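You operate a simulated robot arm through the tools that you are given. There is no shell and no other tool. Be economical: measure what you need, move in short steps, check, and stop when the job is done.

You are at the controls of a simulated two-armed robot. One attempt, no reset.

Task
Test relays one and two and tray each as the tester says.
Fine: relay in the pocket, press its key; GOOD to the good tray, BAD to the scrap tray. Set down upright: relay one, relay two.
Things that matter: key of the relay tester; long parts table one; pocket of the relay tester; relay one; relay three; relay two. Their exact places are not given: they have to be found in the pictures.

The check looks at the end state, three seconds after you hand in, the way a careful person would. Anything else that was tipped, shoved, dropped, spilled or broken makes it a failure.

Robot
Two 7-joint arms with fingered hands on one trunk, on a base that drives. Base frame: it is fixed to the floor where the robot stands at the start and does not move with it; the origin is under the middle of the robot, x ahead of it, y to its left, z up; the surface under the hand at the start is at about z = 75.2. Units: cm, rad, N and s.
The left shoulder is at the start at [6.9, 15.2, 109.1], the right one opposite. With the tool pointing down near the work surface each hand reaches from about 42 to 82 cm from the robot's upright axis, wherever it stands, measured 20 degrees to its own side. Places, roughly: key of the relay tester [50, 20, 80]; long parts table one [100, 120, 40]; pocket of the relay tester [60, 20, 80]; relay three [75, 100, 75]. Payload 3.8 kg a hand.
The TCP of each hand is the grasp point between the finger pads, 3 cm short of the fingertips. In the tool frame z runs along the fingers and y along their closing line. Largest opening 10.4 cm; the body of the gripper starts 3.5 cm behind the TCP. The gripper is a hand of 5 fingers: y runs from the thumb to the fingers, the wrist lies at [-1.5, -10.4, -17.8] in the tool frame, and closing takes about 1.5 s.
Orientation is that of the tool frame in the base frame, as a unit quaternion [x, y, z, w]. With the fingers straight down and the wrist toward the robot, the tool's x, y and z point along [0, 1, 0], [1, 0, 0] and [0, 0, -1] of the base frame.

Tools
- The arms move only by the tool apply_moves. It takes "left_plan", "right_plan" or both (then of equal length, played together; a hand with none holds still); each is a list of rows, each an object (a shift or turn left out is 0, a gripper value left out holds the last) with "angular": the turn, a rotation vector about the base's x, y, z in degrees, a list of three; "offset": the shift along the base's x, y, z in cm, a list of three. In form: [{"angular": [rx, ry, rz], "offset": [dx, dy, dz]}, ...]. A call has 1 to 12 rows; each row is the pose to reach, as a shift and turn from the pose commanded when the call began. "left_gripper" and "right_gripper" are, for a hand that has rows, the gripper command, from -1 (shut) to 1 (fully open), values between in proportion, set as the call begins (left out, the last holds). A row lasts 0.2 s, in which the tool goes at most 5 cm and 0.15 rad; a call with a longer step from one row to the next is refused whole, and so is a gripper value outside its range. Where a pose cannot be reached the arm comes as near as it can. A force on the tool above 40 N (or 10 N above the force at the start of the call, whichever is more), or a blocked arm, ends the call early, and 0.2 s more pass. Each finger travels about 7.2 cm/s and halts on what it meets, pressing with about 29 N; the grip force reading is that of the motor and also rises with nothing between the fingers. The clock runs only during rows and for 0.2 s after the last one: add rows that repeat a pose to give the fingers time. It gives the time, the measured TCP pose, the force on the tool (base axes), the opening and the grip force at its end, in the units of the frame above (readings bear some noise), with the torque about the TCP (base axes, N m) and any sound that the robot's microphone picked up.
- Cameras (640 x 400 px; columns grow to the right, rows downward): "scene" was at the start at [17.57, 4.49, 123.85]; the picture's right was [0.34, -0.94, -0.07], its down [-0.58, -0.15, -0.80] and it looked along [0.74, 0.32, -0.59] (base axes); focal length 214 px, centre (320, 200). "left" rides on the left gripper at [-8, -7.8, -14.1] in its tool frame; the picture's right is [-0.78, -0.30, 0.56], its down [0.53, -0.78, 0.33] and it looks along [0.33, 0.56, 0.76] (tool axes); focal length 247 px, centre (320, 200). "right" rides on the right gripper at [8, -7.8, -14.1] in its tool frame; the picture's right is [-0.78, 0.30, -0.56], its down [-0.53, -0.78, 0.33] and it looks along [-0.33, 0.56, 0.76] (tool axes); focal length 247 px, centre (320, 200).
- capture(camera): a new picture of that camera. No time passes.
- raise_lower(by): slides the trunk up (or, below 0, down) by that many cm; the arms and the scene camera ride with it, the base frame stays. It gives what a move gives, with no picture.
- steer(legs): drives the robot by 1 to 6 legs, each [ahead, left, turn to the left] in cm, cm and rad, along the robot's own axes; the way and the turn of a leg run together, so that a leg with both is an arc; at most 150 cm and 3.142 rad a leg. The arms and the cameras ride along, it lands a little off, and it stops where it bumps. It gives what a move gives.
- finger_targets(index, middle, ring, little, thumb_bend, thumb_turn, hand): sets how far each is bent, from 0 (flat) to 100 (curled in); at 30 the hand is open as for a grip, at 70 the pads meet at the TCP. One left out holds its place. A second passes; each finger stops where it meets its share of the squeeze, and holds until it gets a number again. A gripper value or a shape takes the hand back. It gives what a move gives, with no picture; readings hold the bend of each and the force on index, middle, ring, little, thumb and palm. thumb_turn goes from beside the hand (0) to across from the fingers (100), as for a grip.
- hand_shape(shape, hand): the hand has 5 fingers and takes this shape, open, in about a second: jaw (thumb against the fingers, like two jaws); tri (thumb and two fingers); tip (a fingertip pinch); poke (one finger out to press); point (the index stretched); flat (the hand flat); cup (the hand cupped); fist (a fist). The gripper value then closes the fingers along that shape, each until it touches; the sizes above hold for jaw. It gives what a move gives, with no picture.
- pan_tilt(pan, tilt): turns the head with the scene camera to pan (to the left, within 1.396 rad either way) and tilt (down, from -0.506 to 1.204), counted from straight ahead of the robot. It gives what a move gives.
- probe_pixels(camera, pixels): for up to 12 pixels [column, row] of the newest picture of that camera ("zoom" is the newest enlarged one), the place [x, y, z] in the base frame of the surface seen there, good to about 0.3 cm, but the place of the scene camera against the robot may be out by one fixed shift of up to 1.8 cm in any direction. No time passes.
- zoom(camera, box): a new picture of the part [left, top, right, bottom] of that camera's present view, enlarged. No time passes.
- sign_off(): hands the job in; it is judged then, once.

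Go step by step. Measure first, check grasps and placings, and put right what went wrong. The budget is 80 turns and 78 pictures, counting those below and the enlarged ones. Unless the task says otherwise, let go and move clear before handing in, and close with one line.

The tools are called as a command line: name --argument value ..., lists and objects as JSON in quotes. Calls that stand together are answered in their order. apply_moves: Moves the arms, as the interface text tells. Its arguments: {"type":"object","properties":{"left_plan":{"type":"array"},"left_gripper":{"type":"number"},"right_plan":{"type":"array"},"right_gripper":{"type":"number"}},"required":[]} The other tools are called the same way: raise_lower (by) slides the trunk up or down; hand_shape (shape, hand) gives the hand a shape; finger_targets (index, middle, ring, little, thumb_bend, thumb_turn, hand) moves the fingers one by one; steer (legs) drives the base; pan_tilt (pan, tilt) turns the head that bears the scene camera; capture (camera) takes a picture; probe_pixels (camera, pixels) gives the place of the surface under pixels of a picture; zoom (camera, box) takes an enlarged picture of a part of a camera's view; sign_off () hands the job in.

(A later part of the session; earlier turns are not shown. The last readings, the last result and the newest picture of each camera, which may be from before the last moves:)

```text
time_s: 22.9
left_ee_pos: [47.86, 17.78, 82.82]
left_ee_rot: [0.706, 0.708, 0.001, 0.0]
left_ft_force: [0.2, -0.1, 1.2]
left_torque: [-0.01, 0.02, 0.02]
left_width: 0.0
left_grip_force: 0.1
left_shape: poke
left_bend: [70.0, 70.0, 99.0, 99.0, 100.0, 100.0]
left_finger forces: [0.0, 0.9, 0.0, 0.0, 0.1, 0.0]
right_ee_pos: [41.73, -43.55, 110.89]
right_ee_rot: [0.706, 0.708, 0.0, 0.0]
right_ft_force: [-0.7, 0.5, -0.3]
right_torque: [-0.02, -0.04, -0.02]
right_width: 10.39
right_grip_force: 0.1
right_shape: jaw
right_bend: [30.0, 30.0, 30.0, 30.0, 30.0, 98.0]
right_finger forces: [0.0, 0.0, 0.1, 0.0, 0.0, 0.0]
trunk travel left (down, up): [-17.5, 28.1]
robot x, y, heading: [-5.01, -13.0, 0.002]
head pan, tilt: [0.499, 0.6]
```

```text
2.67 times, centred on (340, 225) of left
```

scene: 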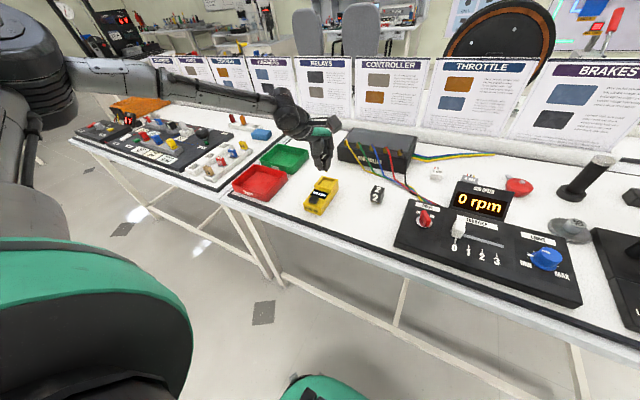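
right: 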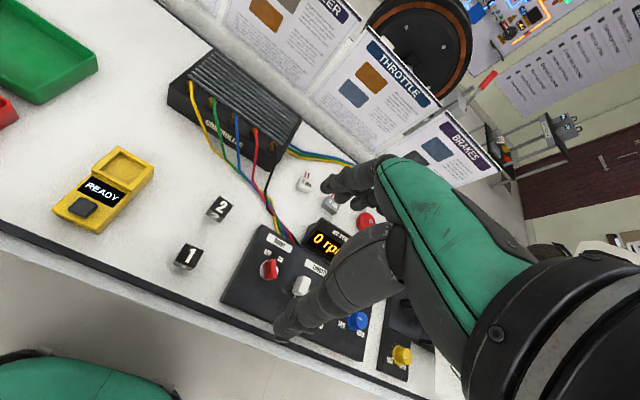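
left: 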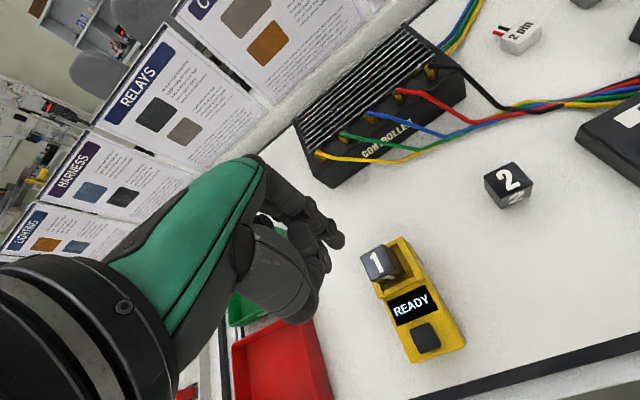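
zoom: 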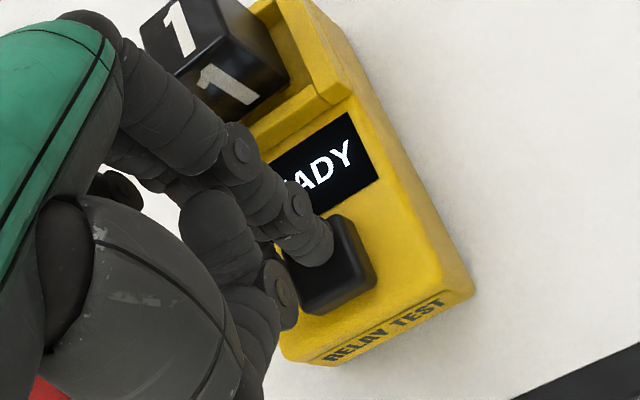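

First contact is about 1 N at TCP 82.8. I'll press further in small steps.

apply_moves --left_plan '[{"offset": [0, 0, -0.15]}, {"offset": [0, 0, -0.3]}, {"offset": [0, 0, -0.45]}, {"offset": [0, 0, -0.45]}]'

zoom --camera "left" --box '[220, 150, 460, 300]'

```text
time_s: 23.9
left_ee_pos: [47.81, 17.81, 82.35]
left_ee_rot: [0.707, 0.707, 0.0, -0.001]
left_ft_force: [1.1, 1.1, 2.9]
left_torque: [0.08, -0.02, 0.0]
left_width: 0.01
left_grip_force: 0.1
left_shape: poke
left_bend: [70.0, 70.0, 99.0, 99.0, 100.0, 100.0]
left_finger forces: [0.9, 2.7, 0.0, 0.0, 0.1, 0.1]
right_ee_pos: [41.83, -43.64, 110.71]
right_ee_rot: [0.706, 0.708, 0.0, 0.0]
right_ft_force: [-0.1, 0.2, 0.6]
right_torque: [0.02, 0.02, -0.01]
right_width: 10.37
right_grip_force: 0.0
right_shape: jaw
right_bend: [30.0, 30.0, 30.0, 30.0, 30.0, 98.0]
right_finger forces: [0.1, 0.0, 0.0, 0.1, 0.0, 0.0]
trunk travel left (down, up): [-17.5, 28.1]
robot x, y, heading: [-5.05, -13.21, 0.005]
head pan, tilt: [0.499, 0.6]
heard: click
```

```text
2.67 times, centred on (340, 225) of left
```

zoom: 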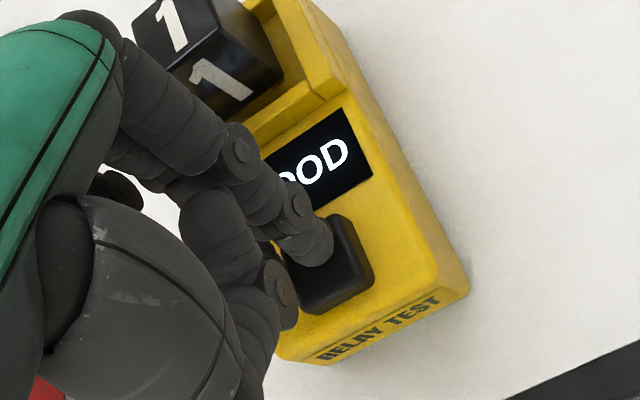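

A click, and the display shows "…OOD", so relay 1 looks GOOD. I'll lift straight up and read the whole display.

apply_moves --left_plan '[{"offset": [0, 0, 1]}, {"offset": [0, 0, 4]}, {"offset": [0, 0, 8]}, {"offset": [0, 0, 12]}, {"offset": [2, 0, 13]}, {"offset": [5, 0, 13]}, {"offset": [7.7, -0.3, 13]}, {"offset": [7.7, -0.3, 13]}]'

hand_shape --hand "left" --shape "jaw"

zoom --camera "left" --box '[320, 200, 500, 370]'

```text
time_s: 25.7
left_ee_pos: [55.47, 17.55, 95.44]
left_ee_rot: [0.707, 0.707, 0.0, 0.0]
left_ft_force: [0.6, 0.3, 0.3]
left_torque: [0.01, 0.03, 0.04]
left_width: 0.01
left_grip_force: 0.2
left_shape: poke
left_bend: [70.0, 70.0, 99.0, 99.0, 100.0, 100.0]
left_finger forces: [0.1, 0.0, 0.1, 0.0, 0.0, 0.0]
right_ee_pos: [41.73, -43.66, 110.89]
right_ee_rot: [0.706, 0.708, 0.0, 0.0]
right_ft_force: [-0.5, -0.5, 0.2]
right_torque: [0.02, 0.03, -0.03]
right_width: 10.39
right_grip_force: 0.0
right_shape: jaw
right_bend: [30.0, 30.0, 30.0, 30.0, 30.0, 98.0]
right_finger forces: [0.0, 0.0, 0.0, 0.2, 0.0, 0.0]
trunk travel left (down, up): [-17.5, 28.1]
robot x, y, heading: [-5.19, -13.39, -0.003]
head pan, tilt: [0.499, 0.6]
```

```text
time_s: 26.6
left_ee_pos: [55.44, 17.48, 95.41]
left_ee_rot: [0.707, 0.707, 0.0, 0.0]
left_ft_force: [-0.3, 1.2, -0.6]
left_torque: [0.0, 0.02, 0.02]
left_width: 10.38
left_grip_force: 0.0
left_shape: jaw
left_bend: [30.0, 30.0, 30.0, 30.0, 30.0, 98.0]
left_finger forces: [0.1, 0.0, 0.0, 0.0, 0.0, 0.1]
right_ee_pos: [41.8, -43.63, 110.82]
right_ee_rot: [0.707, 0.708, 0.0, 0.0]
right_ft_force: [-0.4, 0.3, 0.4]
right_torque: [0.03, -0.04, -0.03]
right_width: 10.36
right_grip_force: 0.0
right_shape: jaw
right_bend: [30.0, 30.0, 30.0, 30.0, 30.0, 98.0]
right_finger forces: [0.0, 0.0, 0.1, 0.0, 0.0, 0.0]
trunk travel left (down, up): [-17.5, 28.1]
robot x, y, heading: [-5.19, -12.81, -0.0]
head pan, tilt: [0.499, 0.6]
```

```text
2.35 times, centred on (410, 285) of left
```

zoom: 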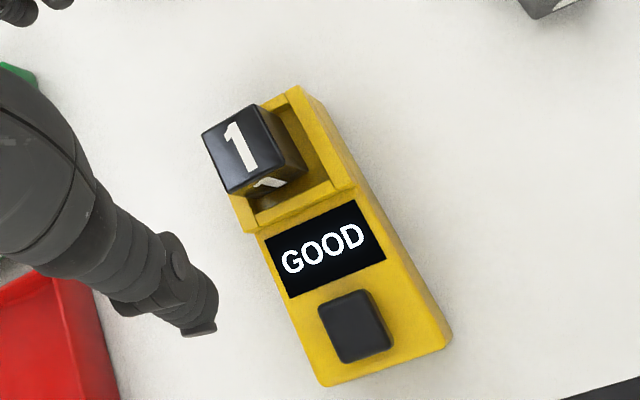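

Relay 1 reads GOOD. I'll go back down over it and grip.

apply_moves --left_plan '[{"offset": [0.1, 0, -4]}, {"offset": [0.1, 0, -8]}, {"offset": [0.1, 0, -11]}, {"offset": [0.1, 0, -12.4]}, {"offset": [0.1, 0, -12.4]}]'

apply_moves --left_plan '[{}, {}, {}, {}, {}, {}, {}, {}]' --left_gripper -1

apply_moves --left_plan '[{"offset": [0, 0, 1]}, {"offset": [0, 0, 3]}, {"offset": [0, 0, 6]}, {"offset": [0, 0, 9]}, {"offset": [0, 0, 12]}, {"offset": [0, 0, 12]}]'

capture --camera "left"

```text
time_s: 27.8
left_ee_pos: [55.56, 17.44, 82.96]
left_ee_rot: [0.708, 0.707, -0.001, -0.001]
left_ft_force: [-0.7, -0.1, -0.3]
left_torque: [0.01, -0.02, -0.02]
left_width: 10.39
left_grip_force: 0.1
left_shape: jaw
left_bend: [30.0, 30.0, 30.0, 30.0, 30.0, 98.0]
left_finger forces: [0.0, 0.0, 0.0, 0.0, 0.0, 0.0]
right_ee_pos: [41.75, -43.54, 110.87]
right_ee_rot: [0.706, 0.708, 0.0, 0.0]
right_ft_force: [0.5, -0.2, -0.5]
right_torque: [-0.02, 0.01, 0.01]
right_width: 10.36
right_grip_force: 0.1
right_shape: jaw
right_bend: [30.0, 30.0, 30.0, 30.0, 30.0, 98.0]
right_finger forces: [0.0, 0.1, 0.1, 0.1, 0.0, 0.1]
trunk travel left (down, up): [-17.5, 28.1]
robot x, y, heading: [-5.14, -12.99, 0.006]
head pan, tilt: [0.499, 0.6]
```

```text
time_s: 29.6
left_ee_pos: [55.54, 17.43, 82.99]
left_ee_rot: [0.706, 0.708, 0.0, 0.0]
left_ft_force: [-0.4, 0.0, -0.1]
left_torque: [-0.01, -0.04, -0.03]
left_width: 2.69
left_grip_force: 28.8
left_shape: jaw
left_bend: [74.0, 56.0, 61.0, 58.0, 75.0, 100.0]
left_finger forces: [15.9, 9.1, 0.0, 0.1, 24.9, 0.1]
right_ee_pos: [41.77, -43.47, 110.81]
right_ee_rot: [0.706, 0.708, 0.0, 0.0]
right_ft_force: [-0.4, -0.1, -0.3]
right_torque: [-0.01, 0.01, 0.04]
right_width: 10.36
right_grip_force: 0.1
right_shape: jaw
right_bend: [30.0, 30.0, 30.0, 30.0, 30.0, 98.0]
right_finger forces: [0.0, 0.0, 0.1, 0.0, 0.0, 0.1]
trunk travel left (down, up): [-17.5, 28.1]
robot x, y, heading: [-5.43, -13.42, 0.001]
head pan, tilt: [0.499, 0.6]
```

```text
time_s: 31.0
left_ee_pos: [55.54, 17.43, 94.97]
left_ee_rot: [0.706, 0.708, -0.001, -0.001]
left_ft_force: [0.1, -0.5, -0.9]
left_torque: [0.01, 0.0, 0.02]
left_width: 2.71
left_grip_force: 28.9
left_shape: jaw
left_bend: [74.0, 56.0, 61.0, 58.0, 75.0, 100.0]
left_finger forces: [15.9, 9.2, 0.0, 0.0, 25.0, 0.0]
right_ee_pos: [41.84, -43.52, 110.58]
right_ee_rot: [0.707, 0.707, -0.001, 0.0]
right_ft_force: [0.0, 0.4, 0.2]
right_torque: [-0.05, 0.05, 0.0]
right_width: 10.38
right_grip_force: 0.0
right_shape: jaw
right_bend: [30.0, 30.0, 30.0, 30.0, 30.0, 98.0]
right_finger forces: [0.0, 0.0, 0.0, 0.1, 0.1, 0.0]
trunk travel left (down, up): [-17.5, 28.1]
robot x, y, heading: [-5.16, -12.93, 0.004]
head pan, tilt: [0.499, 0.6]
```

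```text
47 pictures are left
```

left: 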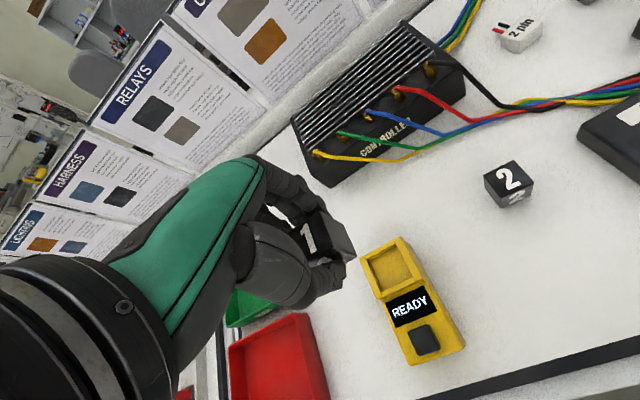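

Relay 1 is held and the tester is back to READY. I'll drive left so the green tray comes within reach.

steer --legs '[[4, 18, 0]]'

capture --camera "left"

```text
time_s: 32.6
left_ee_pos: [59.49, 35.52, 95.06]
left_ee_rot: [0.707, 0.707, -0.001, 0.001]
left_ft_force: [-0.2, -0.2, 0.0]
left_torque: [-0.01, -0.03, -0.01]
left_width: 2.68
left_grip_force: 29.2
left_shape: jaw
left_bend: [74.0, 56.0, 61.0, 58.0, 75.0, 100.0]
left_finger forces: [15.9, 9.1, 0.0, 0.1, 25.0, 0.0]
right_ee_pos: [45.71, -25.37, 110.87]
right_ee_rot: [0.707, 0.707, 0.0, 0.0]
right_ft_force: [0.2, -0.7, 0.3]
right_torque: [0.01, 0.03, 0.0]
right_width: 10.36
right_grip_force: 0.0
right_shape: jaw
right_bend: [30.0, 30.0, 30.0, 30.0, 30.0, 98.0]
right_finger forces: [0.1, 0.0, 0.1, 0.0, 0.0, 0.0]
trunk travel left (down, up): [-17.5, 28.1]
robot x, y, heading: [-0.94, 5.26, 0.004]
head pan, tilt: [0.499, 0.6]
```

```text
46 pictures are left
```

left: 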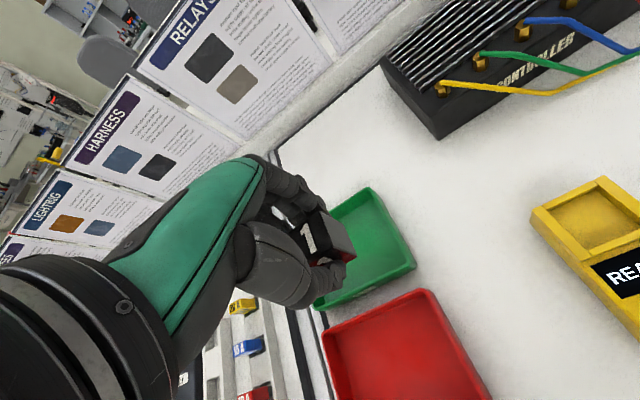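

The green tray is in view near (370,245). I'll probe its rims and floor.

probe_pixels --camera "left" --pixels '[[370, 190], [412, 263], [413, 270], [340, 297], [375, 240], [395, 255], [365, 280], [350, 205], [372, 284], [330, 304], [385, 215]]'

```text
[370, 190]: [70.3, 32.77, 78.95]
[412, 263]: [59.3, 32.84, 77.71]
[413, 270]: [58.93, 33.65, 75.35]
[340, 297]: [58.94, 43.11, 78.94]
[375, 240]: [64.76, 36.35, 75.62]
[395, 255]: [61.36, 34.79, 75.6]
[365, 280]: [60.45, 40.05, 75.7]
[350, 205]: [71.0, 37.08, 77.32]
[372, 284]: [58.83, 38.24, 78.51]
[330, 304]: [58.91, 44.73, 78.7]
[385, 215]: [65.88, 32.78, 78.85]
```

The tray spans x 58.9–70.9 and y 32.8–47, with the floor at 75.65. I'll move over (65,40) and lower to about 1 cm above the floor.

apply_moves --left_plan '[{"offset": [2.7, 2.3, 0]}, {"offset": [5.5, 4.5, 0]}, {"offset": [5.5, 4.5, -4]}, {"offset": [5.5, 4.5, -8]}, {"offset": [5.5, 4.5, -11.5]}, {"offset": [5.5, 4.5, -14]}, {"offset": [5.5, 4.5, -14]}]'

capture --camera "left"

```text
time_s: 34.2
left_ee_pos: [64.97, 39.95, 81.06]
left_ee_rot: [0.707, 0.708, 0.0, 0.0]
left_ft_force: [-0.8, -0.1, -0.9]
left_torque: [0.03, 0.02, 0.01]
left_width: 2.7
left_grip_force: 28.7
left_shape: jaw
left_bend: [74.0, 56.0, 61.0, 58.0, 75.0, 100.0]
left_finger forces: [15.8, 9.1, 0.1, 0.0, 25.1, 0.1]
right_ee_pos: [45.77, -25.45, 110.89]
right_ee_rot: [0.706, 0.708, 0.0, 0.0]
right_ft_force: [0.1, 0.6, -0.1]
right_torque: [0.02, -0.02, 0.01]
right_width: 10.37
right_grip_force: 0.0
right_shape: jaw
right_bend: [30.0, 30.0, 30.0, 30.0, 30.0, 98.0]
right_finger forces: [0.0, 0.0, 0.0, 0.1, 0.0, 0.0]
trunk travel left (down, up): [-17.5, 28.1]
robot x, y, heading: [-1.11, 4.96, 0.001]
head pan, tilt: [0.499, 0.6]
```

```text
45 pictures are left
```

left: 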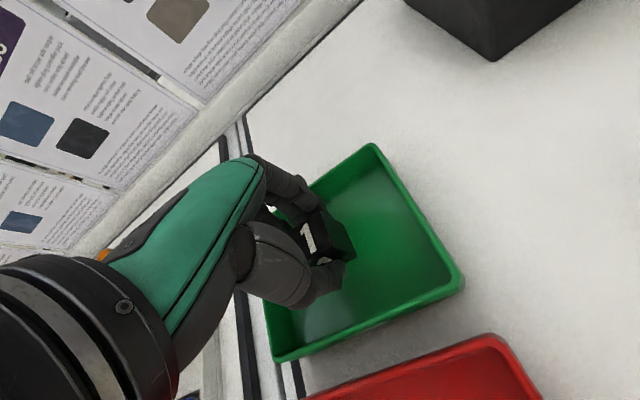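

The relay is inside the tray walls. I'll lower to the floor.

apply_moves --left_plan '[{"offset": [0, 0, -0.6]}, {"offset": [0, 0, -1.0]}, {"offset": [0, 0, -1.2]}, {"offset": [0, 0, -1.2]}]'

```text
time_s: 35.2
left_ee_pos: [64.96, 39.95, 79.93]
left_ee_rot: [0.707, 0.707, 0.0, 0.0]
left_ft_force: [-1.2, 1.1, 4.7]
left_torque: [0.02, -0.06, 0.03]
left_width: 2.7
left_grip_force: 29.3
left_shape: jaw
left_bend: [74.0, 56.0, 61.0, 58.0, 75.0, 100.0]
left_finger forces: [16.1, 9.2, 0.0, 0.0, 25.8, 0.1]
right_ee_pos: [45.68, -25.51, 110.77]
right_ee_rot: [0.707, 0.707, -0.001, 0.0]
right_ft_force: [0.3, -0.3, -0.9]
right_torque: [-0.03, 0.01, -0.01]
right_width: 10.36
right_grip_force: 0.1
right_shape: jaw
right_bend: [30.0, 30.0, 30.0, 30.0, 30.0, 98.0]
right_finger forces: [0.0, 0.0, 0.1, 0.0, 0.0, 0.0]
trunk travel left (down, up): [-17.5, 28.1]
robot x, y, heading: [-0.94, 4.87, 0.005]
head pan, tilt: [0.499, 0.6]
```

Contact is 5 N at the expected height. I'll open part-way so the fingers stay off the walls, then lift.

apply_moves --left_plan '[{"offset": [0, 0, 0.1]}, {"offset": [0, 0, 0.1]}, {"offset": [0, 0, 0.1]}, {"offset": [0, 0, 0.1]}, {"offset": [0, 0, 0.1]}, {"offset": [0, 0, 1.5]}, {"offset": [0, 0, 4]}, {"offset": [0, 0, 8]}, {"offset": [0, 0, 12]}, {"offset": [0, 0, 15]}, {"offset": [0, 0, 15]}]' --left_gripper 0.1

capture --camera "left"

```text
time_s: 37.6
left_ee_pos: [65.03, 40.05, 94.84]
left_ee_rot: [0.707, 0.707, -0.001, 0.001]
left_ft_force: [-0.1, -0.4, 0.2]
left_torque: [0.05, 0.02, 0.02]
left_width: 5.68
left_grip_force: 0.1
left_shape: jaw
left_bend: [74.0, 43.0, 39.0, 42.0, 67.0, 100.0]
left_finger forces: [0.0, 0.0, 0.0, 0.1, 0.0, 0.0]
right_ee_pos: [45.71, -25.33, 110.84]
right_ee_rot: [0.707, 0.708, 0.0, 0.0]
right_ft_force: [0.3, 0.6, 0.3]
right_torque: [0.02, 0.02, 0.0]
right_width: 10.37
right_grip_force: 0.1
right_shape: jaw
right_bend: [30.0, 30.0, 30.0, 30.0, 30.0, 98.0]
right_finger forces: [0.0, 0.0, 0.1, 0.0, 0.0, 0.0]
trunk travel left (down, up): [-17.5, 28.1]
robot x, y, heading: [-1.16, 4.7, -0.003]
head pan, tilt: [0.499, 0.6]
```

```text
44 pictures are left
```

left: 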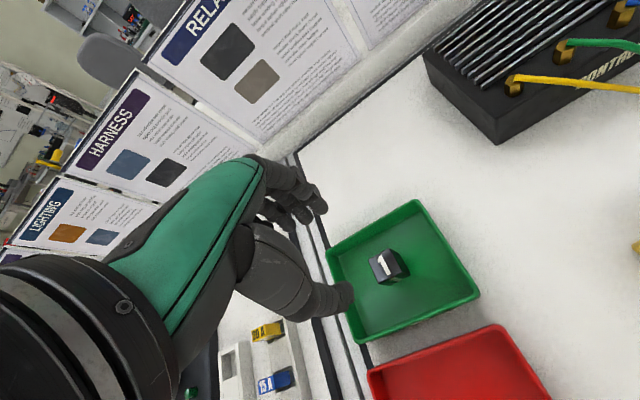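

Relay 1 is in the green tray at (388,266). I'll zoom to check it's upright, then drive back right for relay 2.

zoom --camera "left" --box '[310, 190, 490, 350]'

steer --legs '[[-4, -18, 0]]'

apply_moves --left_plan '[{}, {}, {}, {}, {}]' --left_gripper 1

```text
2.50 times, centred on (400, 270) of left
```

zoom: 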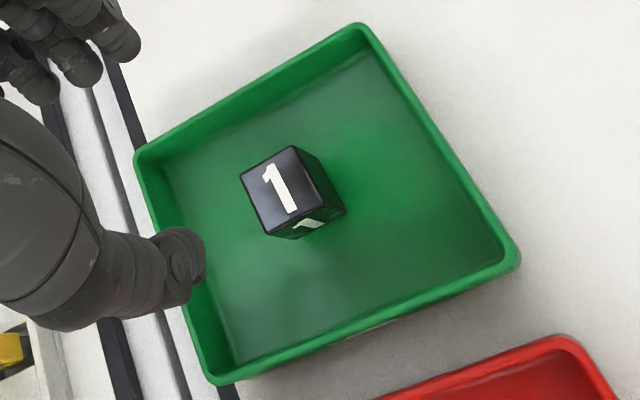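

```text
time_s: 39.1
left_ee_pos: [61.13, 21.94, 94.87]
left_ee_rot: [0.705, 0.709, 0.0, -0.001]
left_ft_force: [0.3, 0.0, -0.2]
left_torque: [-0.01, -0.02, 0.02]
left_width: 5.68
left_grip_force: 0.1
left_shape: jaw
left_bend: [74.0, 43.0, 39.0, 42.0, 67.0, 100.0]
left_finger forces: [0.0, 0.0, 0.0, 0.0, 0.0, 0.0]
right_ee_pos: [41.84, -43.56, 110.88]
right_ee_rot: [0.706, 0.708, 0.0, -0.001]
right_ft_force: [0.3, -0.2, -0.6]
right_torque: [0.01, -0.03, 0.01]
right_width: 10.4
right_grip_force: 0.2
right_shape: jaw
right_bend: [30.0, 30.0, 30.0, 30.0, 30.0, 98.0]
right_finger forces: [0.0, 0.1, 0.0, 0.0, 0.0, 0.0]
trunk travel left (down, up): [-17.5, 28.1]
robot x, y, heading: [-5.09, -13.37, -0.001]
head pan, tilt: [0.499, 0.6]
```

```text
time_s: 40.3
left_ee_pos: [61.09, 21.83, 94.76]
left_ee_rot: [0.706, 0.708, 0.0, 0.0]
left_ft_force: [0.6, 0.0, 0.7]
left_torque: [-0.01, 0.01, 0.02]
left_width: 10.34
left_grip_force: 0.0
left_shape: jaw
left_bend: [30.0, 30.0, 30.0, 30.0, 30.0, 98.0]
left_finger forces: [0.0, 0.1, 0.0, 0.0, 0.1, 0.0]
right_ee_pos: [41.86, -43.48, 110.94]
right_ee_rot: [0.706, 0.709, 0.0, 0.001]
right_ft_force: [-0.1, 0.0, 0.1]
right_torque: [0.0, -0.01, 0.03]
right_width: 10.4
right_grip_force: 0.1
right_shape: jaw
right_bend: [30.0, 30.0, 30.0, 30.0, 30.0, 98.0]
right_finger forces: [0.1, 0.1, 0.0, 0.0, 0.0, 0.0]
trunk travel left (down, up): [-17.5, 28.1]
robot x, y, heading: [-4.6, -13.35, 0.007]
head pan, tilt: [0.499, 0.6]
```

Relay 1 is upright in the good tray. Next I'll move above relay 2 (57.8,1.6), turning the hand -7° to match it.

apply_moves --left_plan '[{"offset": [-0.6, -4, 0]}, {"offset": [-1.3, -8, 0], "angular": [0, 0, -2]}, {"offset": [-2, -12, 0], "angular": [0, 0, -4]}, {"offset": [-2.6, -16, 0], "angular": [0, 0, -6]}, {"offset": [-3.3, -20.1, -1], "angular": [0, 0, -7]}, {"offset": [-3.3, -20.1, -5], "angular": [0, 0, -7]}, {"offset": [-3.3, -20.1, -9], "angular": [0, 0, -7]}, {"offset": [-3.3, -20.1, -9], "angular": [0, 0, -7]}]'

zoom --camera "left" --box '[240, 160, 480, 310]'

```text
time_s: 42.1
left_ee_pos: [57.64, 1.82, 85.92]
left_ee_rot: [0.748, 0.663, 0.0, 0.0]
left_ft_force: [-0.3, -1.5, -0.3]
left_torque: [0.01, -0.01, -0.02]
left_width: 10.36
left_grip_force: 0.1
left_shape: jaw
left_bend: [30.0, 30.0, 30.0, 30.0, 30.0, 98.0]
left_finger forces: [0.1, 0.1, 0.0, 0.0, 0.0, 0.1]
right_ee_pos: [41.83, -43.6, 110.77]
right_ee_rot: [0.706, 0.708, 0.0, 0.001]
right_ft_force: [0.1, 0.5, 0.0]
right_torque: [-0.02, 0.02, -0.02]
right_width: 10.37
right_grip_force: 0.1
right_shape: jaw
right_bend: [30.0, 30.0, 30.0, 30.0, 30.0, 98.0]
right_finger forces: [0.0, 0.0, 0.0, 0.1, 0.0, 0.0]
trunk travel left (down, up): [-17.5, 28.1]
robot x, y, heading: [-4.94, -13.29, 0.005]
head pan, tilt: [0.499, 0.6]
```

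```text
2.67 times, centred on (360, 235) of left
```

zoom: 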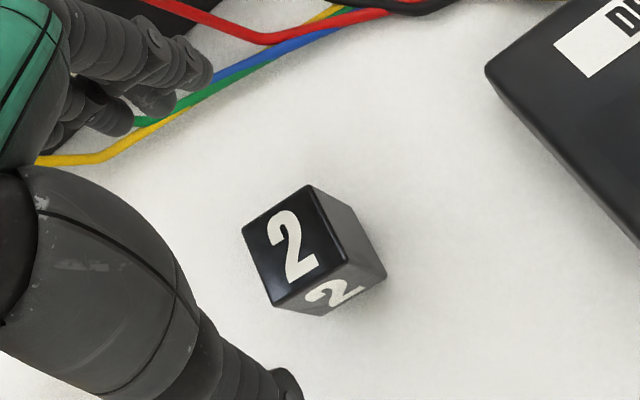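

I'll probe relay 2's corners and the nearest cables before lowering.

probe_pixels --camera "zoom" --pixels '[[312, 190], [248, 234], [278, 300], [342, 256], [295, 245], [160, 117], [220, 85], [145, 122], [90, 158], [260, 60]]'

```text
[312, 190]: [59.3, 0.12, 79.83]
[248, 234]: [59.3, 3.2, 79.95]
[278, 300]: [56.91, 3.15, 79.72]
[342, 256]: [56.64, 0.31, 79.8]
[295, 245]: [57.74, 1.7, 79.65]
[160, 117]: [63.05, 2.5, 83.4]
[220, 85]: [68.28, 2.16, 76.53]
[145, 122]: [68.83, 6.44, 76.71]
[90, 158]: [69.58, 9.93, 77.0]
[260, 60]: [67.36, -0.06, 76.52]
```

The cables are at x≥67, so they're clear. Relay 2's centre is (57.95,1.7), so I'll descend and grip.

apply_moves --left_plan '[{"offset": [0.25, 0, -3]}, {"offset": [0.25, 0, -5]}, {"offset": [0.25, 0, -6.55]}, {"offset": [0.25, 0, -6.55]}]'

apply_moves --left_plan '[{}, {}, {}, {}, {}, {}, {}, {}, {}]' --left_gripper -1

apply_moves --left_plan '[{"offset": [0, 0, 1]}, {"offset": [0, 0, 3]}, {"offset": [0, 0, 6]}, {"offset": [0, 0, 9]}, {"offset": [0, 0, 11]}, {"offset": [0, 0, 11]}]'

zoom --camera "left" --box '[240, 160, 480, 310]'

```text
time_s: 43.1
left_ee_pos: [57.99, 1.9, 79.23]
left_ee_rot: [0.748, 0.664, 0.001, 0.0]
left_ft_force: [0.6, 0.3, -0.1]
left_torque: [-0.02, -0.01, 0.02]
left_width: 10.38
left_grip_force: 0.1
left_shape: jaw
left_bend: [30.0, 30.0, 30.0, 30.0, 30.0, 98.0]
left_finger forces: [0.1, 0.0, 0.0, 0.1, 0.0, 0.1]
right_ee_pos: [41.82, -43.48, 110.83]
right_ee_rot: [0.706, 0.708, 0.0, 0.0]
right_ft_force: [-0.2, -0.6, -0.4]
right_torque: [-0.01, 0.0, 0.0]
right_width: 10.37
right_grip_force: 0.1
right_shape: jaw
right_bend: [30.0, 30.0, 30.0, 30.0, 30.0, 98.0]
right_finger forces: [0.0, 0.1, 0.1, 0.1, 0.0, 0.0]
trunk travel left (down, up): [-17.5, 28.1]
robot x, y, heading: [-5.0, -13.03, 0.008]
head pan, tilt: [0.499, 0.6]
```

```text
time_s: 45.1
left_ee_pos: [57.99, 1.83, 79.22]
left_ee_rot: [0.748, 0.664, 0.0, -0.001]
left_ft_force: [0.7, 0.4, 0.4]
left_torque: [-0.02, 0.01, -0.02]
left_width: 2.7
left_grip_force: 29.2
left_shape: jaw
left_bend: [74.0, 55.0, 60.0, 57.0, 75.0, 100.0]
left_finger forces: [15.6, 9.1, 0.1, 0.1, 24.8, 0.0]
right_ee_pos: [41.86, -43.48, 110.79]
right_ee_rot: [0.706, 0.708, 0.0, 0.0]
right_ft_force: [0.3, 0.7, 1.1]
right_torque: [0.01, -0.02, 0.02]
right_width: 10.38
right_grip_force: 0.0
right_shape: jaw
right_bend: [30.0, 30.0, 30.0, 30.0, 30.0, 98.0]
right_finger forces: [0.1, 0.0, 0.0, 0.0, 0.0, 0.1]
trunk travel left (down, up): [-17.5, 28.1]
robot x, y, heading: [-5.01, -13.16, 0.01]
head pan, tilt: [0.499, 0.6]
```

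```text
time_s: 46.5
left_ee_pos: [57.9, 1.86, 90.27]
left_ee_rot: [0.748, 0.664, 0.0, -0.001]
left_ft_force: [0.5, -0.2, -1.6]
left_torque: [-0.01, 0.01, 0.02]
left_width: 2.68
left_grip_force: 29.1
left_shape: jaw
left_bend: [74.0, 55.0, 60.0, 57.0, 75.0, 100.0]
left_finger forces: [15.8, 9.1, 0.0, 0.0, 24.8, 0.0]
right_ee_pos: [41.88, -43.5, 110.72]
right_ee_rot: [0.705, 0.709, 0.0, 0.0]
right_ft_force: [-0.2, 0.3, -0.1]
right_torque: [-0.04, -0.01, -0.03]
right_width: 10.37
right_grip_force: 0.0
right_shape: jaw
right_bend: [30.0, 30.0, 30.0, 30.0, 30.0, 98.0]
right_finger forces: [0.0, 0.0, 0.1, 0.1, 0.0, 0.0]
trunk travel left (down, up): [-17.5, 28.1]
robot x, y, heading: [-5.17, -12.97, 0.003]
head pan, tilt: [0.499, 0.6]
```

```text
2.67 times, centred on (360, 235) of left
```

zoom: 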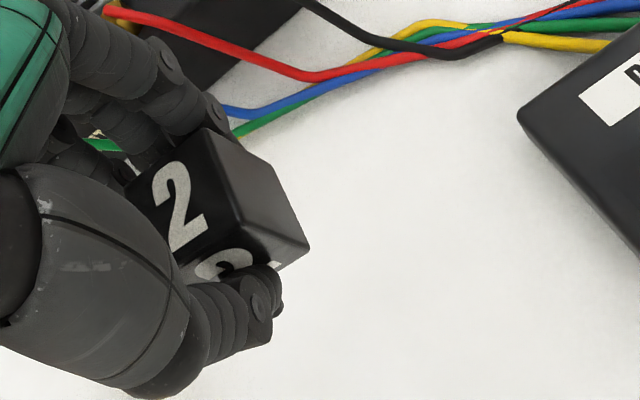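

Relay 2 is held upright. I'll carry it above the pocket and turn the hand back +7°.

apply_moves --left_plan '[{"offset": [-0.6, 4, 0.5], "angular": [0, 0, 2]}, {"offset": [-1.2, 8, 0.5], "angular": [0, 0, 4]}, {"offset": [-1.8, 12, 0.5], "angular": [0, 0, 6]}, {"offset": [-2.35, 15.6, 0.5], "angular": [0, 0, 7]}, {"offset": [-2.35, 15.6, -1.9], "angular": [0, 0, 7]}, {"offset": [-2.35, 15.6, -1.9], "angular": [0, 0, 7]}]'

zoom --camera "left" --box '[270, 190, 430, 290]'

```text
time_s: 47.9
left_ee_pos: [55.64, 17.42, 88.37]
left_ee_rot: [0.706, 0.708, -0.001, 0.0]
left_ft_force: [-0.1, -0.5, -0.6]
left_torque: [0.0, -0.01, 0.02]
left_width: 2.68
left_grip_force: 29.3
left_shape: jaw
left_bend: [74.0, 55.0, 60.0, 57.0, 75.0, 100.0]
left_finger forces: [15.6, 9.1, 0.1, 0.0, 24.8, 0.0]
right_ee_pos: [41.86, -43.53, 110.74]
right_ee_rot: [0.706, 0.708, -0.001, 0.0]
right_ft_force: [-0.8, 0.0, 0.1]
right_torque: [-0.03, 0.01, 0.0]
right_width: 10.36
right_grip_force: 0.1
right_shape: jaw
right_bend: [30.0, 30.0, 30.0, 30.0, 30.0, 98.0]
right_finger forces: [0.1, 0.1, 0.0, 0.1, 0.0, 0.0]
trunk travel left (down, up): [-17.5, 28.1]
robot x, y, heading: [-4.68, -13.31, 0.004]
head pan, tilt: [0.499, 0.6]
```

```text
4.00 times, centred on (350, 240) of left
```

zoom: 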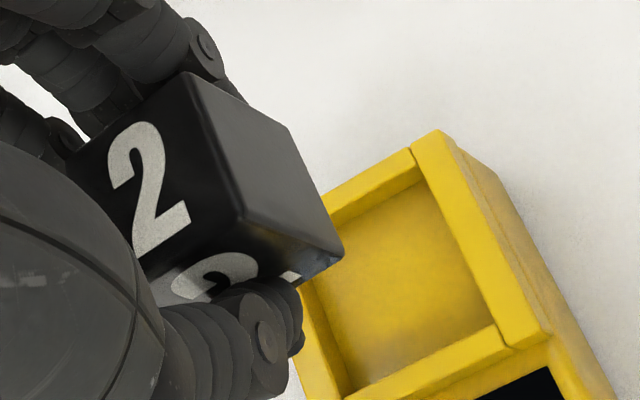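

The picture almost matches the relay 1 placing. I'll lower to just above the floor, then to contact.

apply_moves --left_plan '[{"offset": [0, 0, -2]}, {"offset": [0, 0, -4]}, {"offset": [0, 0, -5]}, {"offset": [0, 0, -5.4]}, {"offset": [0, 0, -5.4]}]'

zoom --camera "left" --box '[240, 170, 440, 295]'

apply_moves --left_plan '[{"offset": [0, 0, -0.15]}, {"offset": [0, 0, -0.3]}, {"offset": [0, 0, -0.4]}, {"offset": [0, 0, -0.4]}]'

```text
time_s: 49.1
left_ee_pos: [55.67, 17.55, 82.98]
left_ee_rot: [0.706, 0.708, 0.0, 0.0]
left_ft_force: [0.2, 0.1, -1.4]
left_torque: [0.02, -0.02, 0.0]
left_width: 2.72
left_grip_force: 29.2
left_shape: jaw
left_bend: [74.0, 55.0, 60.0, 57.0, 75.0, 100.0]
left_finger forces: [15.7, 9.1, 0.1, 0.0, 24.8, 0.0]
right_ee_pos: [41.82, -43.42, 110.92]
right_ee_rot: [0.706, 0.708, 0.0, 0.001]
right_ft_force: [-0.4, -0.1, 0.2]
right_torque: [0.02, 0.01, -0.04]
right_width: 10.37
right_grip_force: 0.1
right_shape: jaw
right_bend: [30.0, 30.0, 30.0, 30.0, 30.0, 98.0]
right_finger forces: [0.0, 0.0, 0.0, 0.0, 0.0, 0.1]
trunk travel left (down, up): [-17.5, 28.1]
robot x, y, heading: [-4.81, -13.26, 0.006]
head pan, tilt: [0.499, 0.6]
```

```text
3.20 times, centred on (340, 232) of left
```

zoom: 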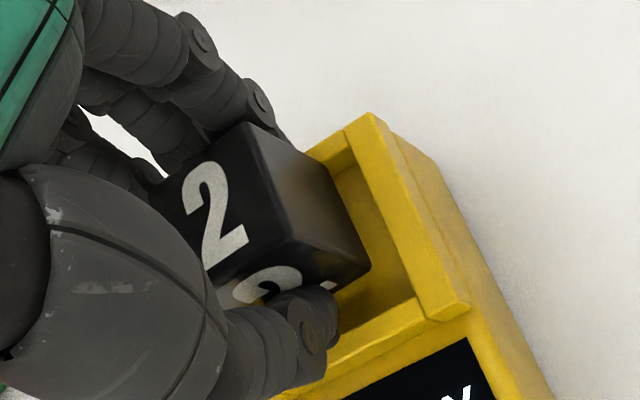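

```text
time_s: 50.1
left_ee_pos: [55.59, 17.39, 82.72]
left_ee_rot: [0.706, 0.708, 0.0, 0.001]
left_ft_force: [1.6, 1.1, 8.6]
left_torque: [-0.01, -0.22, 0.03]
left_width: 2.71
left_grip_force: 29.2
left_shape: jaw
left_bend: [74.0, 55.0, 60.0, 57.0, 75.0, 100.0]
left_finger forces: [23.2, 10.6, 0.0, 0.0, 24.8, 0.0]
right_ee_pos: [41.73, -43.6, 110.83]
right_ee_rot: [0.706, 0.708, 0.0, 0.0]
right_ft_force: [-0.8, 0.6, -0.1]
right_torque: [-0.04, 0.01, -0.02]
right_width: 10.34
right_grip_force: 0.0
right_shape: jaw
right_bend: [30.0, 30.0, 30.0, 30.0, 30.0, 98.0]
right_finger forces: [0.1, 0.0, 0.0, 0.0, 0.0, 0.0]
trunk travel left (down, up): [-17.5, 28.1]
robot x, y, heading: [-5.08, -13.39, 0.008]
head pan, tilt: [0.499, 0.6]
```

It's seated, with 9 N of contact. I'll open, lift, switch to poke and look.

apply_moves --left_plan '[{"offset": [0, 0, 0.1]}, {"offset": [0, 0, 0.1]}, {"offset": [0, 0, 0.1]}, {"offset": [0, 0, 0.1]}, {"offset": [0, 0, 0.1]}, {"offset": [0, 0, 0.1]}, {"offset": [0, 0, 2]}, {"offset": [0, 0, 5]}, {"offset": [0, 0, 9]}, {"offset": [0, 0, 12.9]}, {"offset": [0, 0, 12.9]}]' --left_gripper 1

hand_shape --hand "left" --shape "poke"

zoom --camera "left" --box '[260, 200, 500, 370]'

```text
time_s: 52.5
left_ee_pos: [55.75, 17.51, 95.35]
left_ee_rot: [0.706, 0.708, -0.001, 0.0]
left_ft_force: [-0.4, 0.0, 0.7]
left_torque: [-0.02, 0.01, -0.02]
left_width: 10.35
left_grip_force: 0.0
left_shape: jaw
left_bend: [30.0, 30.0, 30.0, 30.0, 30.0, 98.0]
left_finger forces: [0.1, 0.0, 0.0, 0.0, 0.0, 0.0]
right_ee_pos: [41.82, -43.54, 110.92]
right_ee_rot: [0.706, 0.708, 0.0, 0.0]
right_ft_force: [0.3, -0.7, 0.1]
right_torque: [-0.01, 0.04, -0.02]
right_width: 10.36
right_grip_force: 0.1
right_shape: jaw
right_bend: [30.0, 30.0, 30.0, 30.0, 30.0, 98.0]
right_finger forces: [0.0, 0.0, 0.1, 0.1, 0.0, 0.1]
trunk travel left (down, up): [-17.5, 28.1]
robot x, y, heading: [-5.26, -13.31, 0.004]
head pan, tilt: [0.499, 0.6]
```

```text
time_s: 53.4
left_ee_pos: [55.78, 17.57, 95.46]
left_ee_rot: [0.706, 0.709, 0.001, 0.001]
left_ft_force: [0.5, 0.3, -0.7]
left_torque: [0.01, 0.01, -0.01]
left_width: 0.0
left_grip_force: 0.1
left_shape: poke
left_bend: [70.0, 70.0, 99.0, 99.0, 100.0, 100.0]
left_finger forces: [0.0, 0.0, 0.0, 0.0, 0.1, 0.0]
right_ee_pos: [41.88, -43.5, 110.84]
right_ee_rot: [0.706, 0.708, 0.0, 0.0]
right_ft_force: [0.1, 0.0, 0.4]
right_torque: [0.0, 0.03, 0.0]
right_width: 10.37
right_grip_force: 0.1
right_shape: jaw
right_bend: [30.0, 30.0, 30.0, 30.0, 30.0, 98.0]
right_finger forces: [0.0, 0.0, 0.0, 0.1, 0.0, 0.0]
trunk travel left (down, up): [-17.5, 28.1]
robot x, y, heading: [-5.22, -12.91, 0.004]
head pan, tilt: [0.499, 0.6]
```

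```text
2.35 times, centred on (380, 285) of left
```

zoom: 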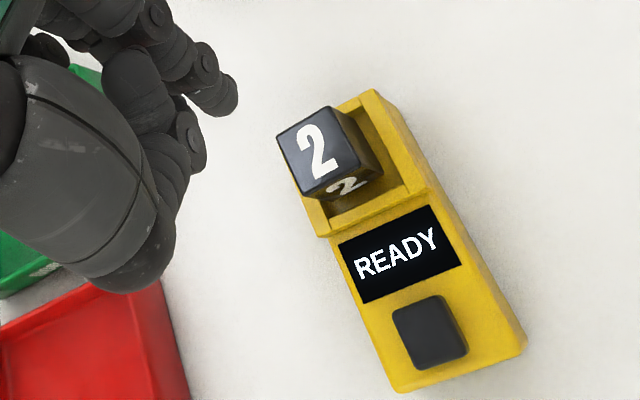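

Relay 2 is seated and the display shows READY. I'll press the key at the same place as before.

apply_moves --left_plan '[{"offset": [-4, 0.1, 0]}, {"offset": [-7.9, 0.15, 0]}, {"offset": [-7.9, 0.15, -4]}, {"offset": [-7.9, 0.15, -8]}, {"offset": [-7.9, 0.15, -11]}, {"offset": [-7.9, 0.15, -12.3]}, {"offset": [-7.9, 0.15, -12.3]}]'

apply_moves --left_plan '[{"offset": [0, 0, -0.25]}, {"offset": [0, 0, -0.45]}, {"offset": [0, 0, -0.65]}, {"offset": [0, 0, -0.8]}, {"offset": [0, 0, -0.8]}]'

zoom --camera "left" --box '[220, 150, 460, 300]'

```text
time_s: 55.0
left_ee_pos: [47.66, 17.58, 83.04]
left_ee_rot: [0.706, 0.708, 0.0, -0.001]
left_ft_force: [0.1, -0.4, 0.1]
left_torque: [-0.02, -0.01, 0.02]
left_width: 0.02
left_grip_force: 0.0
left_shape: poke
left_bend: [70.0, 70.0, 99.0, 99.0, 100.0, 100.0]
left_finger forces: [0.0, 0.1, 0.1, 0.0, 0.1, 0.0]
right_ee_pos: [41.76, -43.58, 110.71]
right_ee_rot: [0.706, 0.708, 0.0, 0.001]
right_ft_force: [0.4, -0.1, 0.0]
right_torque: [-0.02, 0.03, -0.02]
right_width: 10.37
right_grip_force: 0.1
right_shape: jaw
right_bend: [30.0, 30.0, 30.0, 30.0, 30.0, 98.0]
right_finger forces: [0.0, 0.0, 0.0, 0.0, 0.0, 0.0]
trunk travel left (down, up): [-17.5, 28.1]
robot x, y, heading: [-4.79, -12.96, 0.001]
head pan, tilt: [0.499, 0.6]
```

```text
time_s: 56.2
left_ee_pos: [47.72, 17.6, 82.56]
left_ee_rot: [0.706, 0.708, 0.0, 0.0]
left_ft_force: [1.7, 0.0, 5.8]
left_torque: [0.07, -0.04, -0.03]
left_width: 0.0
left_grip_force: 0.1
left_shape: poke
left_bend: [70.0, 70.0, 99.0, 99.0, 100.0, 100.0]
left_finger forces: [2.2, 3.2, 0.0, 0.0, 0.1, 0.0]
right_ee_pos: [41.74, -43.51, 110.8]
right_ee_rot: [0.706, 0.708, 0.0, 0.0]
right_ft_force: [0.3, -0.3, -0.6]
right_torque: [-0.01, -0.01, -0.01]
right_width: 10.38
right_grip_force: 0.1
right_shape: jaw
right_bend: [30.0, 30.0, 30.0, 30.0, 30.0, 98.0]
right_finger forces: [0.0, 0.1, 0.0, 0.1, 0.1, 0.0]
trunk travel left (down, up): [-17.5, 28.1]
robot x, y, heading: [-5.32, -13.0, 0.003]
head pan, tilt: [0.499, 0.6]
heard: click
```

```text
2.67 times, centred on (340, 225) of left
```

zoom: 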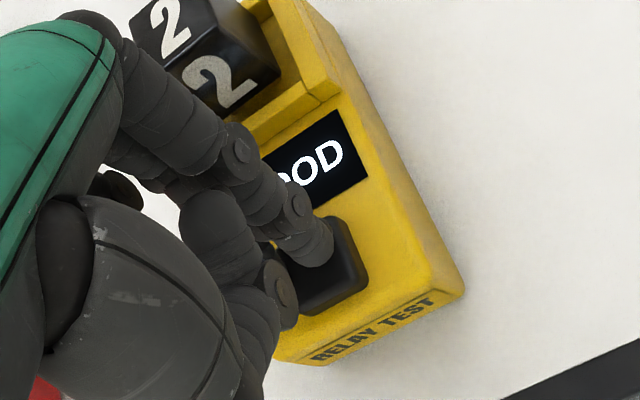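

A click, and "…OOD" again. I'll lift, read the full display, and go back to jaw.

apply_moves --left_plan '[{"offset": [0, 0, 1]}, {"offset": [0, 0, 4]}, {"offset": [0, 0, 8]}, {"offset": [0, 0, 12]}, {"offset": [2, 0, 13]}, {"offset": [5, 0, 13]}, {"offset": [7.85, -0.1, 13]}, {"offset": [7.85, -0.1, 13]}]'

hand_shape --hand "left" --shape "jaw"

zoom --camera "left" --box '[320, 200, 500, 370]'

```text
time_s: 58.0
left_ee_pos: [55.65, 17.43, 95.37]
left_ee_rot: [0.706, 0.708, 0.0, 0.0]
left_ft_force: [-0.2, 0.2, 0.1]
left_torque: [0.01, -0.04, 0.04]
left_width: 0.0
left_grip_force: 0.0
left_shape: poke
left_bend: [70.0, 70.0, 99.0, 99.0, 100.0, 100.0]
left_finger forces: [0.0, 0.1, 0.0, 0.1, 0.0, 0.0]
right_ee_pos: [41.72, -43.52, 110.78]
right_ee_rot: [0.706, 0.708, 0.0, -0.001]
right_ft_force: [0.7, 0.7, -0.3]
right_torque: [0.03, 0.02, -0.03]
right_width: 10.35
right_grip_force: 0.0
right_shape: jaw
right_bend: [30.0, 30.0, 30.0, 30.0, 30.0, 98.0]
right_finger forces: [0.1, 0.0, 0.0, 0.0, 0.0, 0.1]
trunk travel left (down, up): [-17.5, 28.1]
robot x, y, heading: [-5.0, -13.23, 0.006]
head pan, tilt: [0.499, 0.6]
```

```text
time_s: 58.9
left_ee_pos: [55.63, 17.4, 95.39]
left_ee_rot: [0.706, 0.708, 0.0, 0.0]
left_ft_force: [-0.1, -0.3, 1.1]
left_torque: [-0.01, 0.01, 0.02]
left_width: 10.38
left_grip_force: 0.0
left_shape: jaw
left_bend: [30.0, 30.0, 30.0, 30.0, 30.0, 98.0]
left_finger forces: [0.0, 0.0, 0.0, 0.1, 0.0, 0.0]
right_ee_pos: [41.75, -43.44, 110.63]
right_ee_rot: [0.706, 0.709, 0.0, 0.0]
right_ft_force: [1.2, 1.0, 0.1]
right_torque: [-0.06, -0.02, 0.01]
right_width: 10.37
right_grip_force: 0.1
right_shape: jaw
right_bend: [30.0, 30.0, 30.0, 30.0, 30.0, 98.0]
right_finger forces: [0.0, 0.0, 0.0, 0.1, 0.0, 0.0]
trunk travel left (down, up): [-17.5, 28.1]
robot x, y, heading: [-4.81, -13.11, 0.007]
head pan, tilt: [0.499, 0.6]
```

```text
2.35 times, centred on (410, 285) of left
```

zoom: 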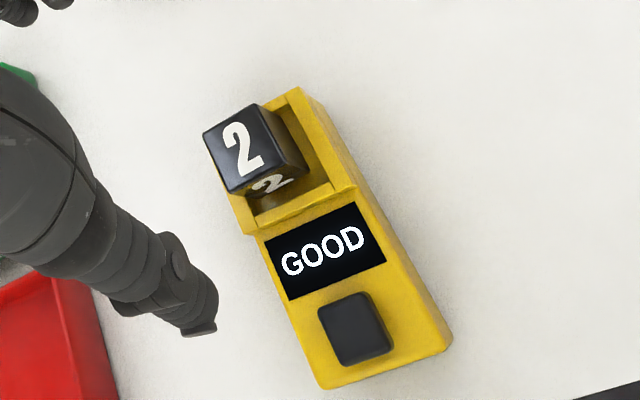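

Relay 2 also reads GOOD. I'll grip it again and lift it out.

apply_moves --left_plan '[{"offset": [0, 0.05, -4]}, {"offset": [0, 0.05, -8]}, {"offset": [0, 0.05, -11]}, {"offset": [0, 0.05, -12.4]}, {"offset": [0, 0.05, -12.4]}]'

apply_moves --left_plan '[{}, {}, {}, {}, {}, {}, {}, {}]' --left_gripper -1

apply_moves --left_plan '[{"offset": [0, 0, 1]}, {"offset": [0, 0, 3]}, {"offset": [0, 0, 6]}, {"offset": [0, 0, 9]}, {"offset": [0, 0, 12]}, {"offset": [0, 0, 12]}]'

steer --legs '[[4, 18, 0]]'

capture --camera "left"

```text
time_s: 60.1
left_ee_pos: [55.56, 17.5, 83.02]
left_ee_rot: [0.706, 0.708, 0.0, 0.001]
left_ft_force: [-0.5, -0.3, 0.2]
left_torque: [0.01, 0.02, 0.03]
left_width: 10.36
left_grip_force: 0.0
left_shape: jaw
left_bend: [30.0, 30.0, 30.0, 30.0, 30.0, 98.0]
left_finger forces: [0.0, 0.0, 0.0, 0.1, 0.1, 0.0]
right_ee_pos: [41.88, -43.51, 110.73]
right_ee_rot: [0.706, 0.708, 0.0, 0.0]
right_ft_force: [0.0, 0.6, -0.1]
right_torque: [0.02, -0.01, 0.01]
right_width: 10.36
right_grip_force: 0.0
right_shape: jaw
right_bend: [30.0, 30.0, 30.0, 30.0, 30.0, 98.0]
right_finger forces: [0.0, 0.0, 0.0, 0.1, 0.1, 0.0]
trunk travel left (down, up): [-17.5, 28.1]
robot x, y, heading: [-5.08, -13.28, 0.004]
head pan, tilt: [0.499, 0.6]
```

```text
time_s: 61.9
left_ee_pos: [55.66, 17.49, 82.91]
left_ee_rot: [0.706, 0.709, 0.0, 0.0]
left_ft_force: [1.2, -0.3, 0.8]
left_torque: [0.01, -0.03, -0.02]
left_width: 2.72
left_grip_force: 29.0
left_shape: jaw
left_bend: [74.0, 55.0, 61.0, 58.0, 75.0, 100.0]
left_finger forces: [15.5, 9.2, 0.0, 0.0, 24.8, 0.1]
right_ee_pos: [41.82, -43.55, 110.78]
right_ee_rot: [0.706, 0.708, -0.001, -0.001]
right_ft_force: [-0.2, 0.3, -0.4]
right_torque: [0.0, -0.03, 0.03]
right_width: 10.38
right_grip_force: 0.0
right_shape: jaw
right_bend: [30.0, 30.0, 30.0, 30.0, 30.0, 98.0]
right_finger forces: [0.0, 0.1, 0.1, 0.0, 0.0, 0.1]
trunk travel left (down, up): [-17.5, 28.1]
robot x, y, heading: [-4.91, -12.91, 0.003]
head pan, tilt: [0.499, 0.6]
```

```text
time_s: 63.3
left_ee_pos: [55.57, 17.5, 95.01]
left_ee_rot: [0.706, 0.708, -0.001, 0.0]
left_ft_force: [-0.5, -1.1, -1.3]
left_torque: [0.0, 0.0, 0.01]
left_width: 2.7
left_grip_force: 28.5
left_shape: jaw
left_bend: [74.0, 55.0, 61.0, 58.0, 75.0, 100.0]
left_finger forces: [15.7, 9.4, 0.0, 0.1, 25.0, 0.1]
right_ee_pos: [41.94, -43.58, 110.8]
right_ee_rot: [0.705, 0.709, -0.001, 0.0]
right_ft_force: [-0.3, -0.7, 0.2]
right_torque: [0.02, 0.0, -0.01]
right_width: 10.35
right_grip_force: 0.1
right_shape: jaw
right_bend: [30.0, 30.0, 30.0, 30.0, 30.0, 98.0]
right_finger forces: [0.1, 0.0, 0.1, 0.1, 0.0, 0.0]
trunk travel left (down, up): [-17.5, 28.1]
robot x, y, heading: [-4.7, -13.43, 0.004]
head pan, tilt: [0.499, 0.6]
```

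```text
time_s: 64.8
left_ee_pos: [59.38, 35.54, 95.13]
left_ee_rot: [0.706, 0.708, 0.0, 0.0]
left_ft_force: [0.2, 0.5, -0.9]
left_torque: [0.01, 0.0, 0.04]
left_width: 2.71
left_grip_force: 28.9
left_shape: jaw
left_bend: [74.0, 55.0, 61.0, 58.0, 75.0, 100.0]
left_finger forces: [15.8, 9.4, 0.0, 0.0, 24.7, 0.0]
right_ee_pos: [45.77, -25.56, 110.79]
right_ee_rot: [0.706, 0.708, -0.001, 0.0]
right_ft_force: [-0.5, -0.4, -0.4]
right_torque: [-0.02, 0.0, -0.01]
right_width: 10.37
right_grip_force: 0.0
right_shape: jaw
right_bend: [30.0, 30.0, 30.0, 30.0, 30.0, 98.0]
right_finger forces: [0.0, 0.0, 0.0, 0.0, 0.0, 0.0]
trunk travel left (down, up): [-17.5, 28.1]
robot x, y, heading: [-0.8, 5.19, 0.002]
head pan, tilt: [0.499, 0.6]
```

```text
35 pictures are left
```

left: 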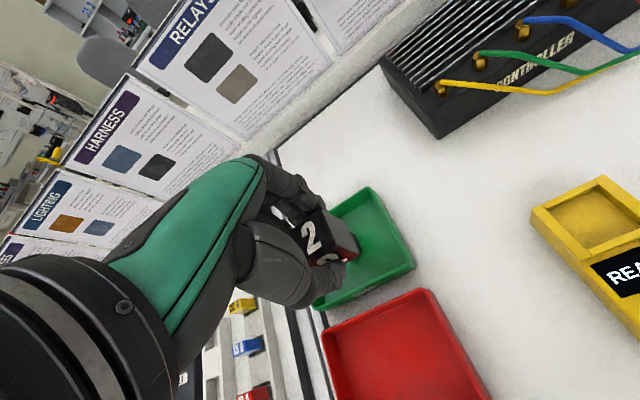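

Relay 2 hides relay 1. I'll swing the hand further left, still high, so I can measure relay 1 in the tray.

apply_moves --left_plan '[{"offset": [2, 3, 1]}, {"offset": [4, 6, 2]}, {"offset": [5, 9, 3]}, {"offset": [5, 9, 3]}]'

zoom --camera "left" --box '[300, 190, 540, 350]'

```text
time_s: 65.8
left_ee_pos: [64.5, 44.52, 98.1]
left_ee_rot: [0.706, 0.708, 0.0, 0.0]
left_ft_force: [0.2, -0.2, 0.0]
left_torque: [0.04, 0.04, -0.02]
left_width: 2.69
left_grip_force: 29.2
left_shape: jaw
left_bend: [74.0, 55.0, 61.0, 58.0, 75.0, 100.0]
left_finger forces: [15.7, 9.3, 0.0, 0.0, 24.9, 0.0]
right_ee_pos: [45.71, -25.57, 110.86]
right_ee_rot: [0.706, 0.708, 0.0, 0.001]
right_ft_force: [0.3, 0.2, -0.1]
right_torque: [-0.02, 0.02, -0.03]
right_width: 10.37
right_grip_force: 0.0
right_shape: jaw
right_bend: [30.0, 30.0, 30.0, 30.0, 30.0, 98.0]
right_finger forces: [0.0, 0.0, 0.0, 0.0, 0.0, 0.1]
trunk travel left (down, up): [-17.5, 28.1]
robot x, y, heading: [-0.86, 4.98, 0.001]
head pan, tilt: [0.499, 0.6]
```

```text
2.50 times, centred on (420, 270) of left
```

zoom: 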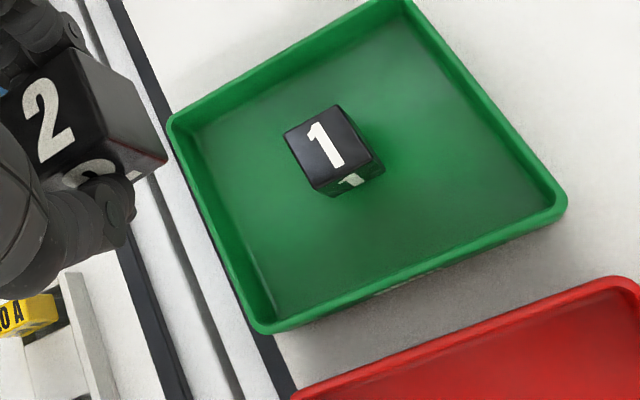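

probe_pixels --camera "zoom" --pixels '[[337, 108], [286, 134], [314, 186], [368, 158], [328, 146], [410, 8], [556, 194], [550, 190], [405, 30], [480, 130], [265, 320], [180, 125]]'

```text
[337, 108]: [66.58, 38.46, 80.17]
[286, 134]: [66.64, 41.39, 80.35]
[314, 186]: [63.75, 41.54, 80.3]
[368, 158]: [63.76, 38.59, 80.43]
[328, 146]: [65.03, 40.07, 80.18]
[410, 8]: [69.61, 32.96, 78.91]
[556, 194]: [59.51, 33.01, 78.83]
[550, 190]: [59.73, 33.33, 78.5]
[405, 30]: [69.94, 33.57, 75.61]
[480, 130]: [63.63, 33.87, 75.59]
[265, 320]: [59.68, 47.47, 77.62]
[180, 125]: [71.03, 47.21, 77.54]
```

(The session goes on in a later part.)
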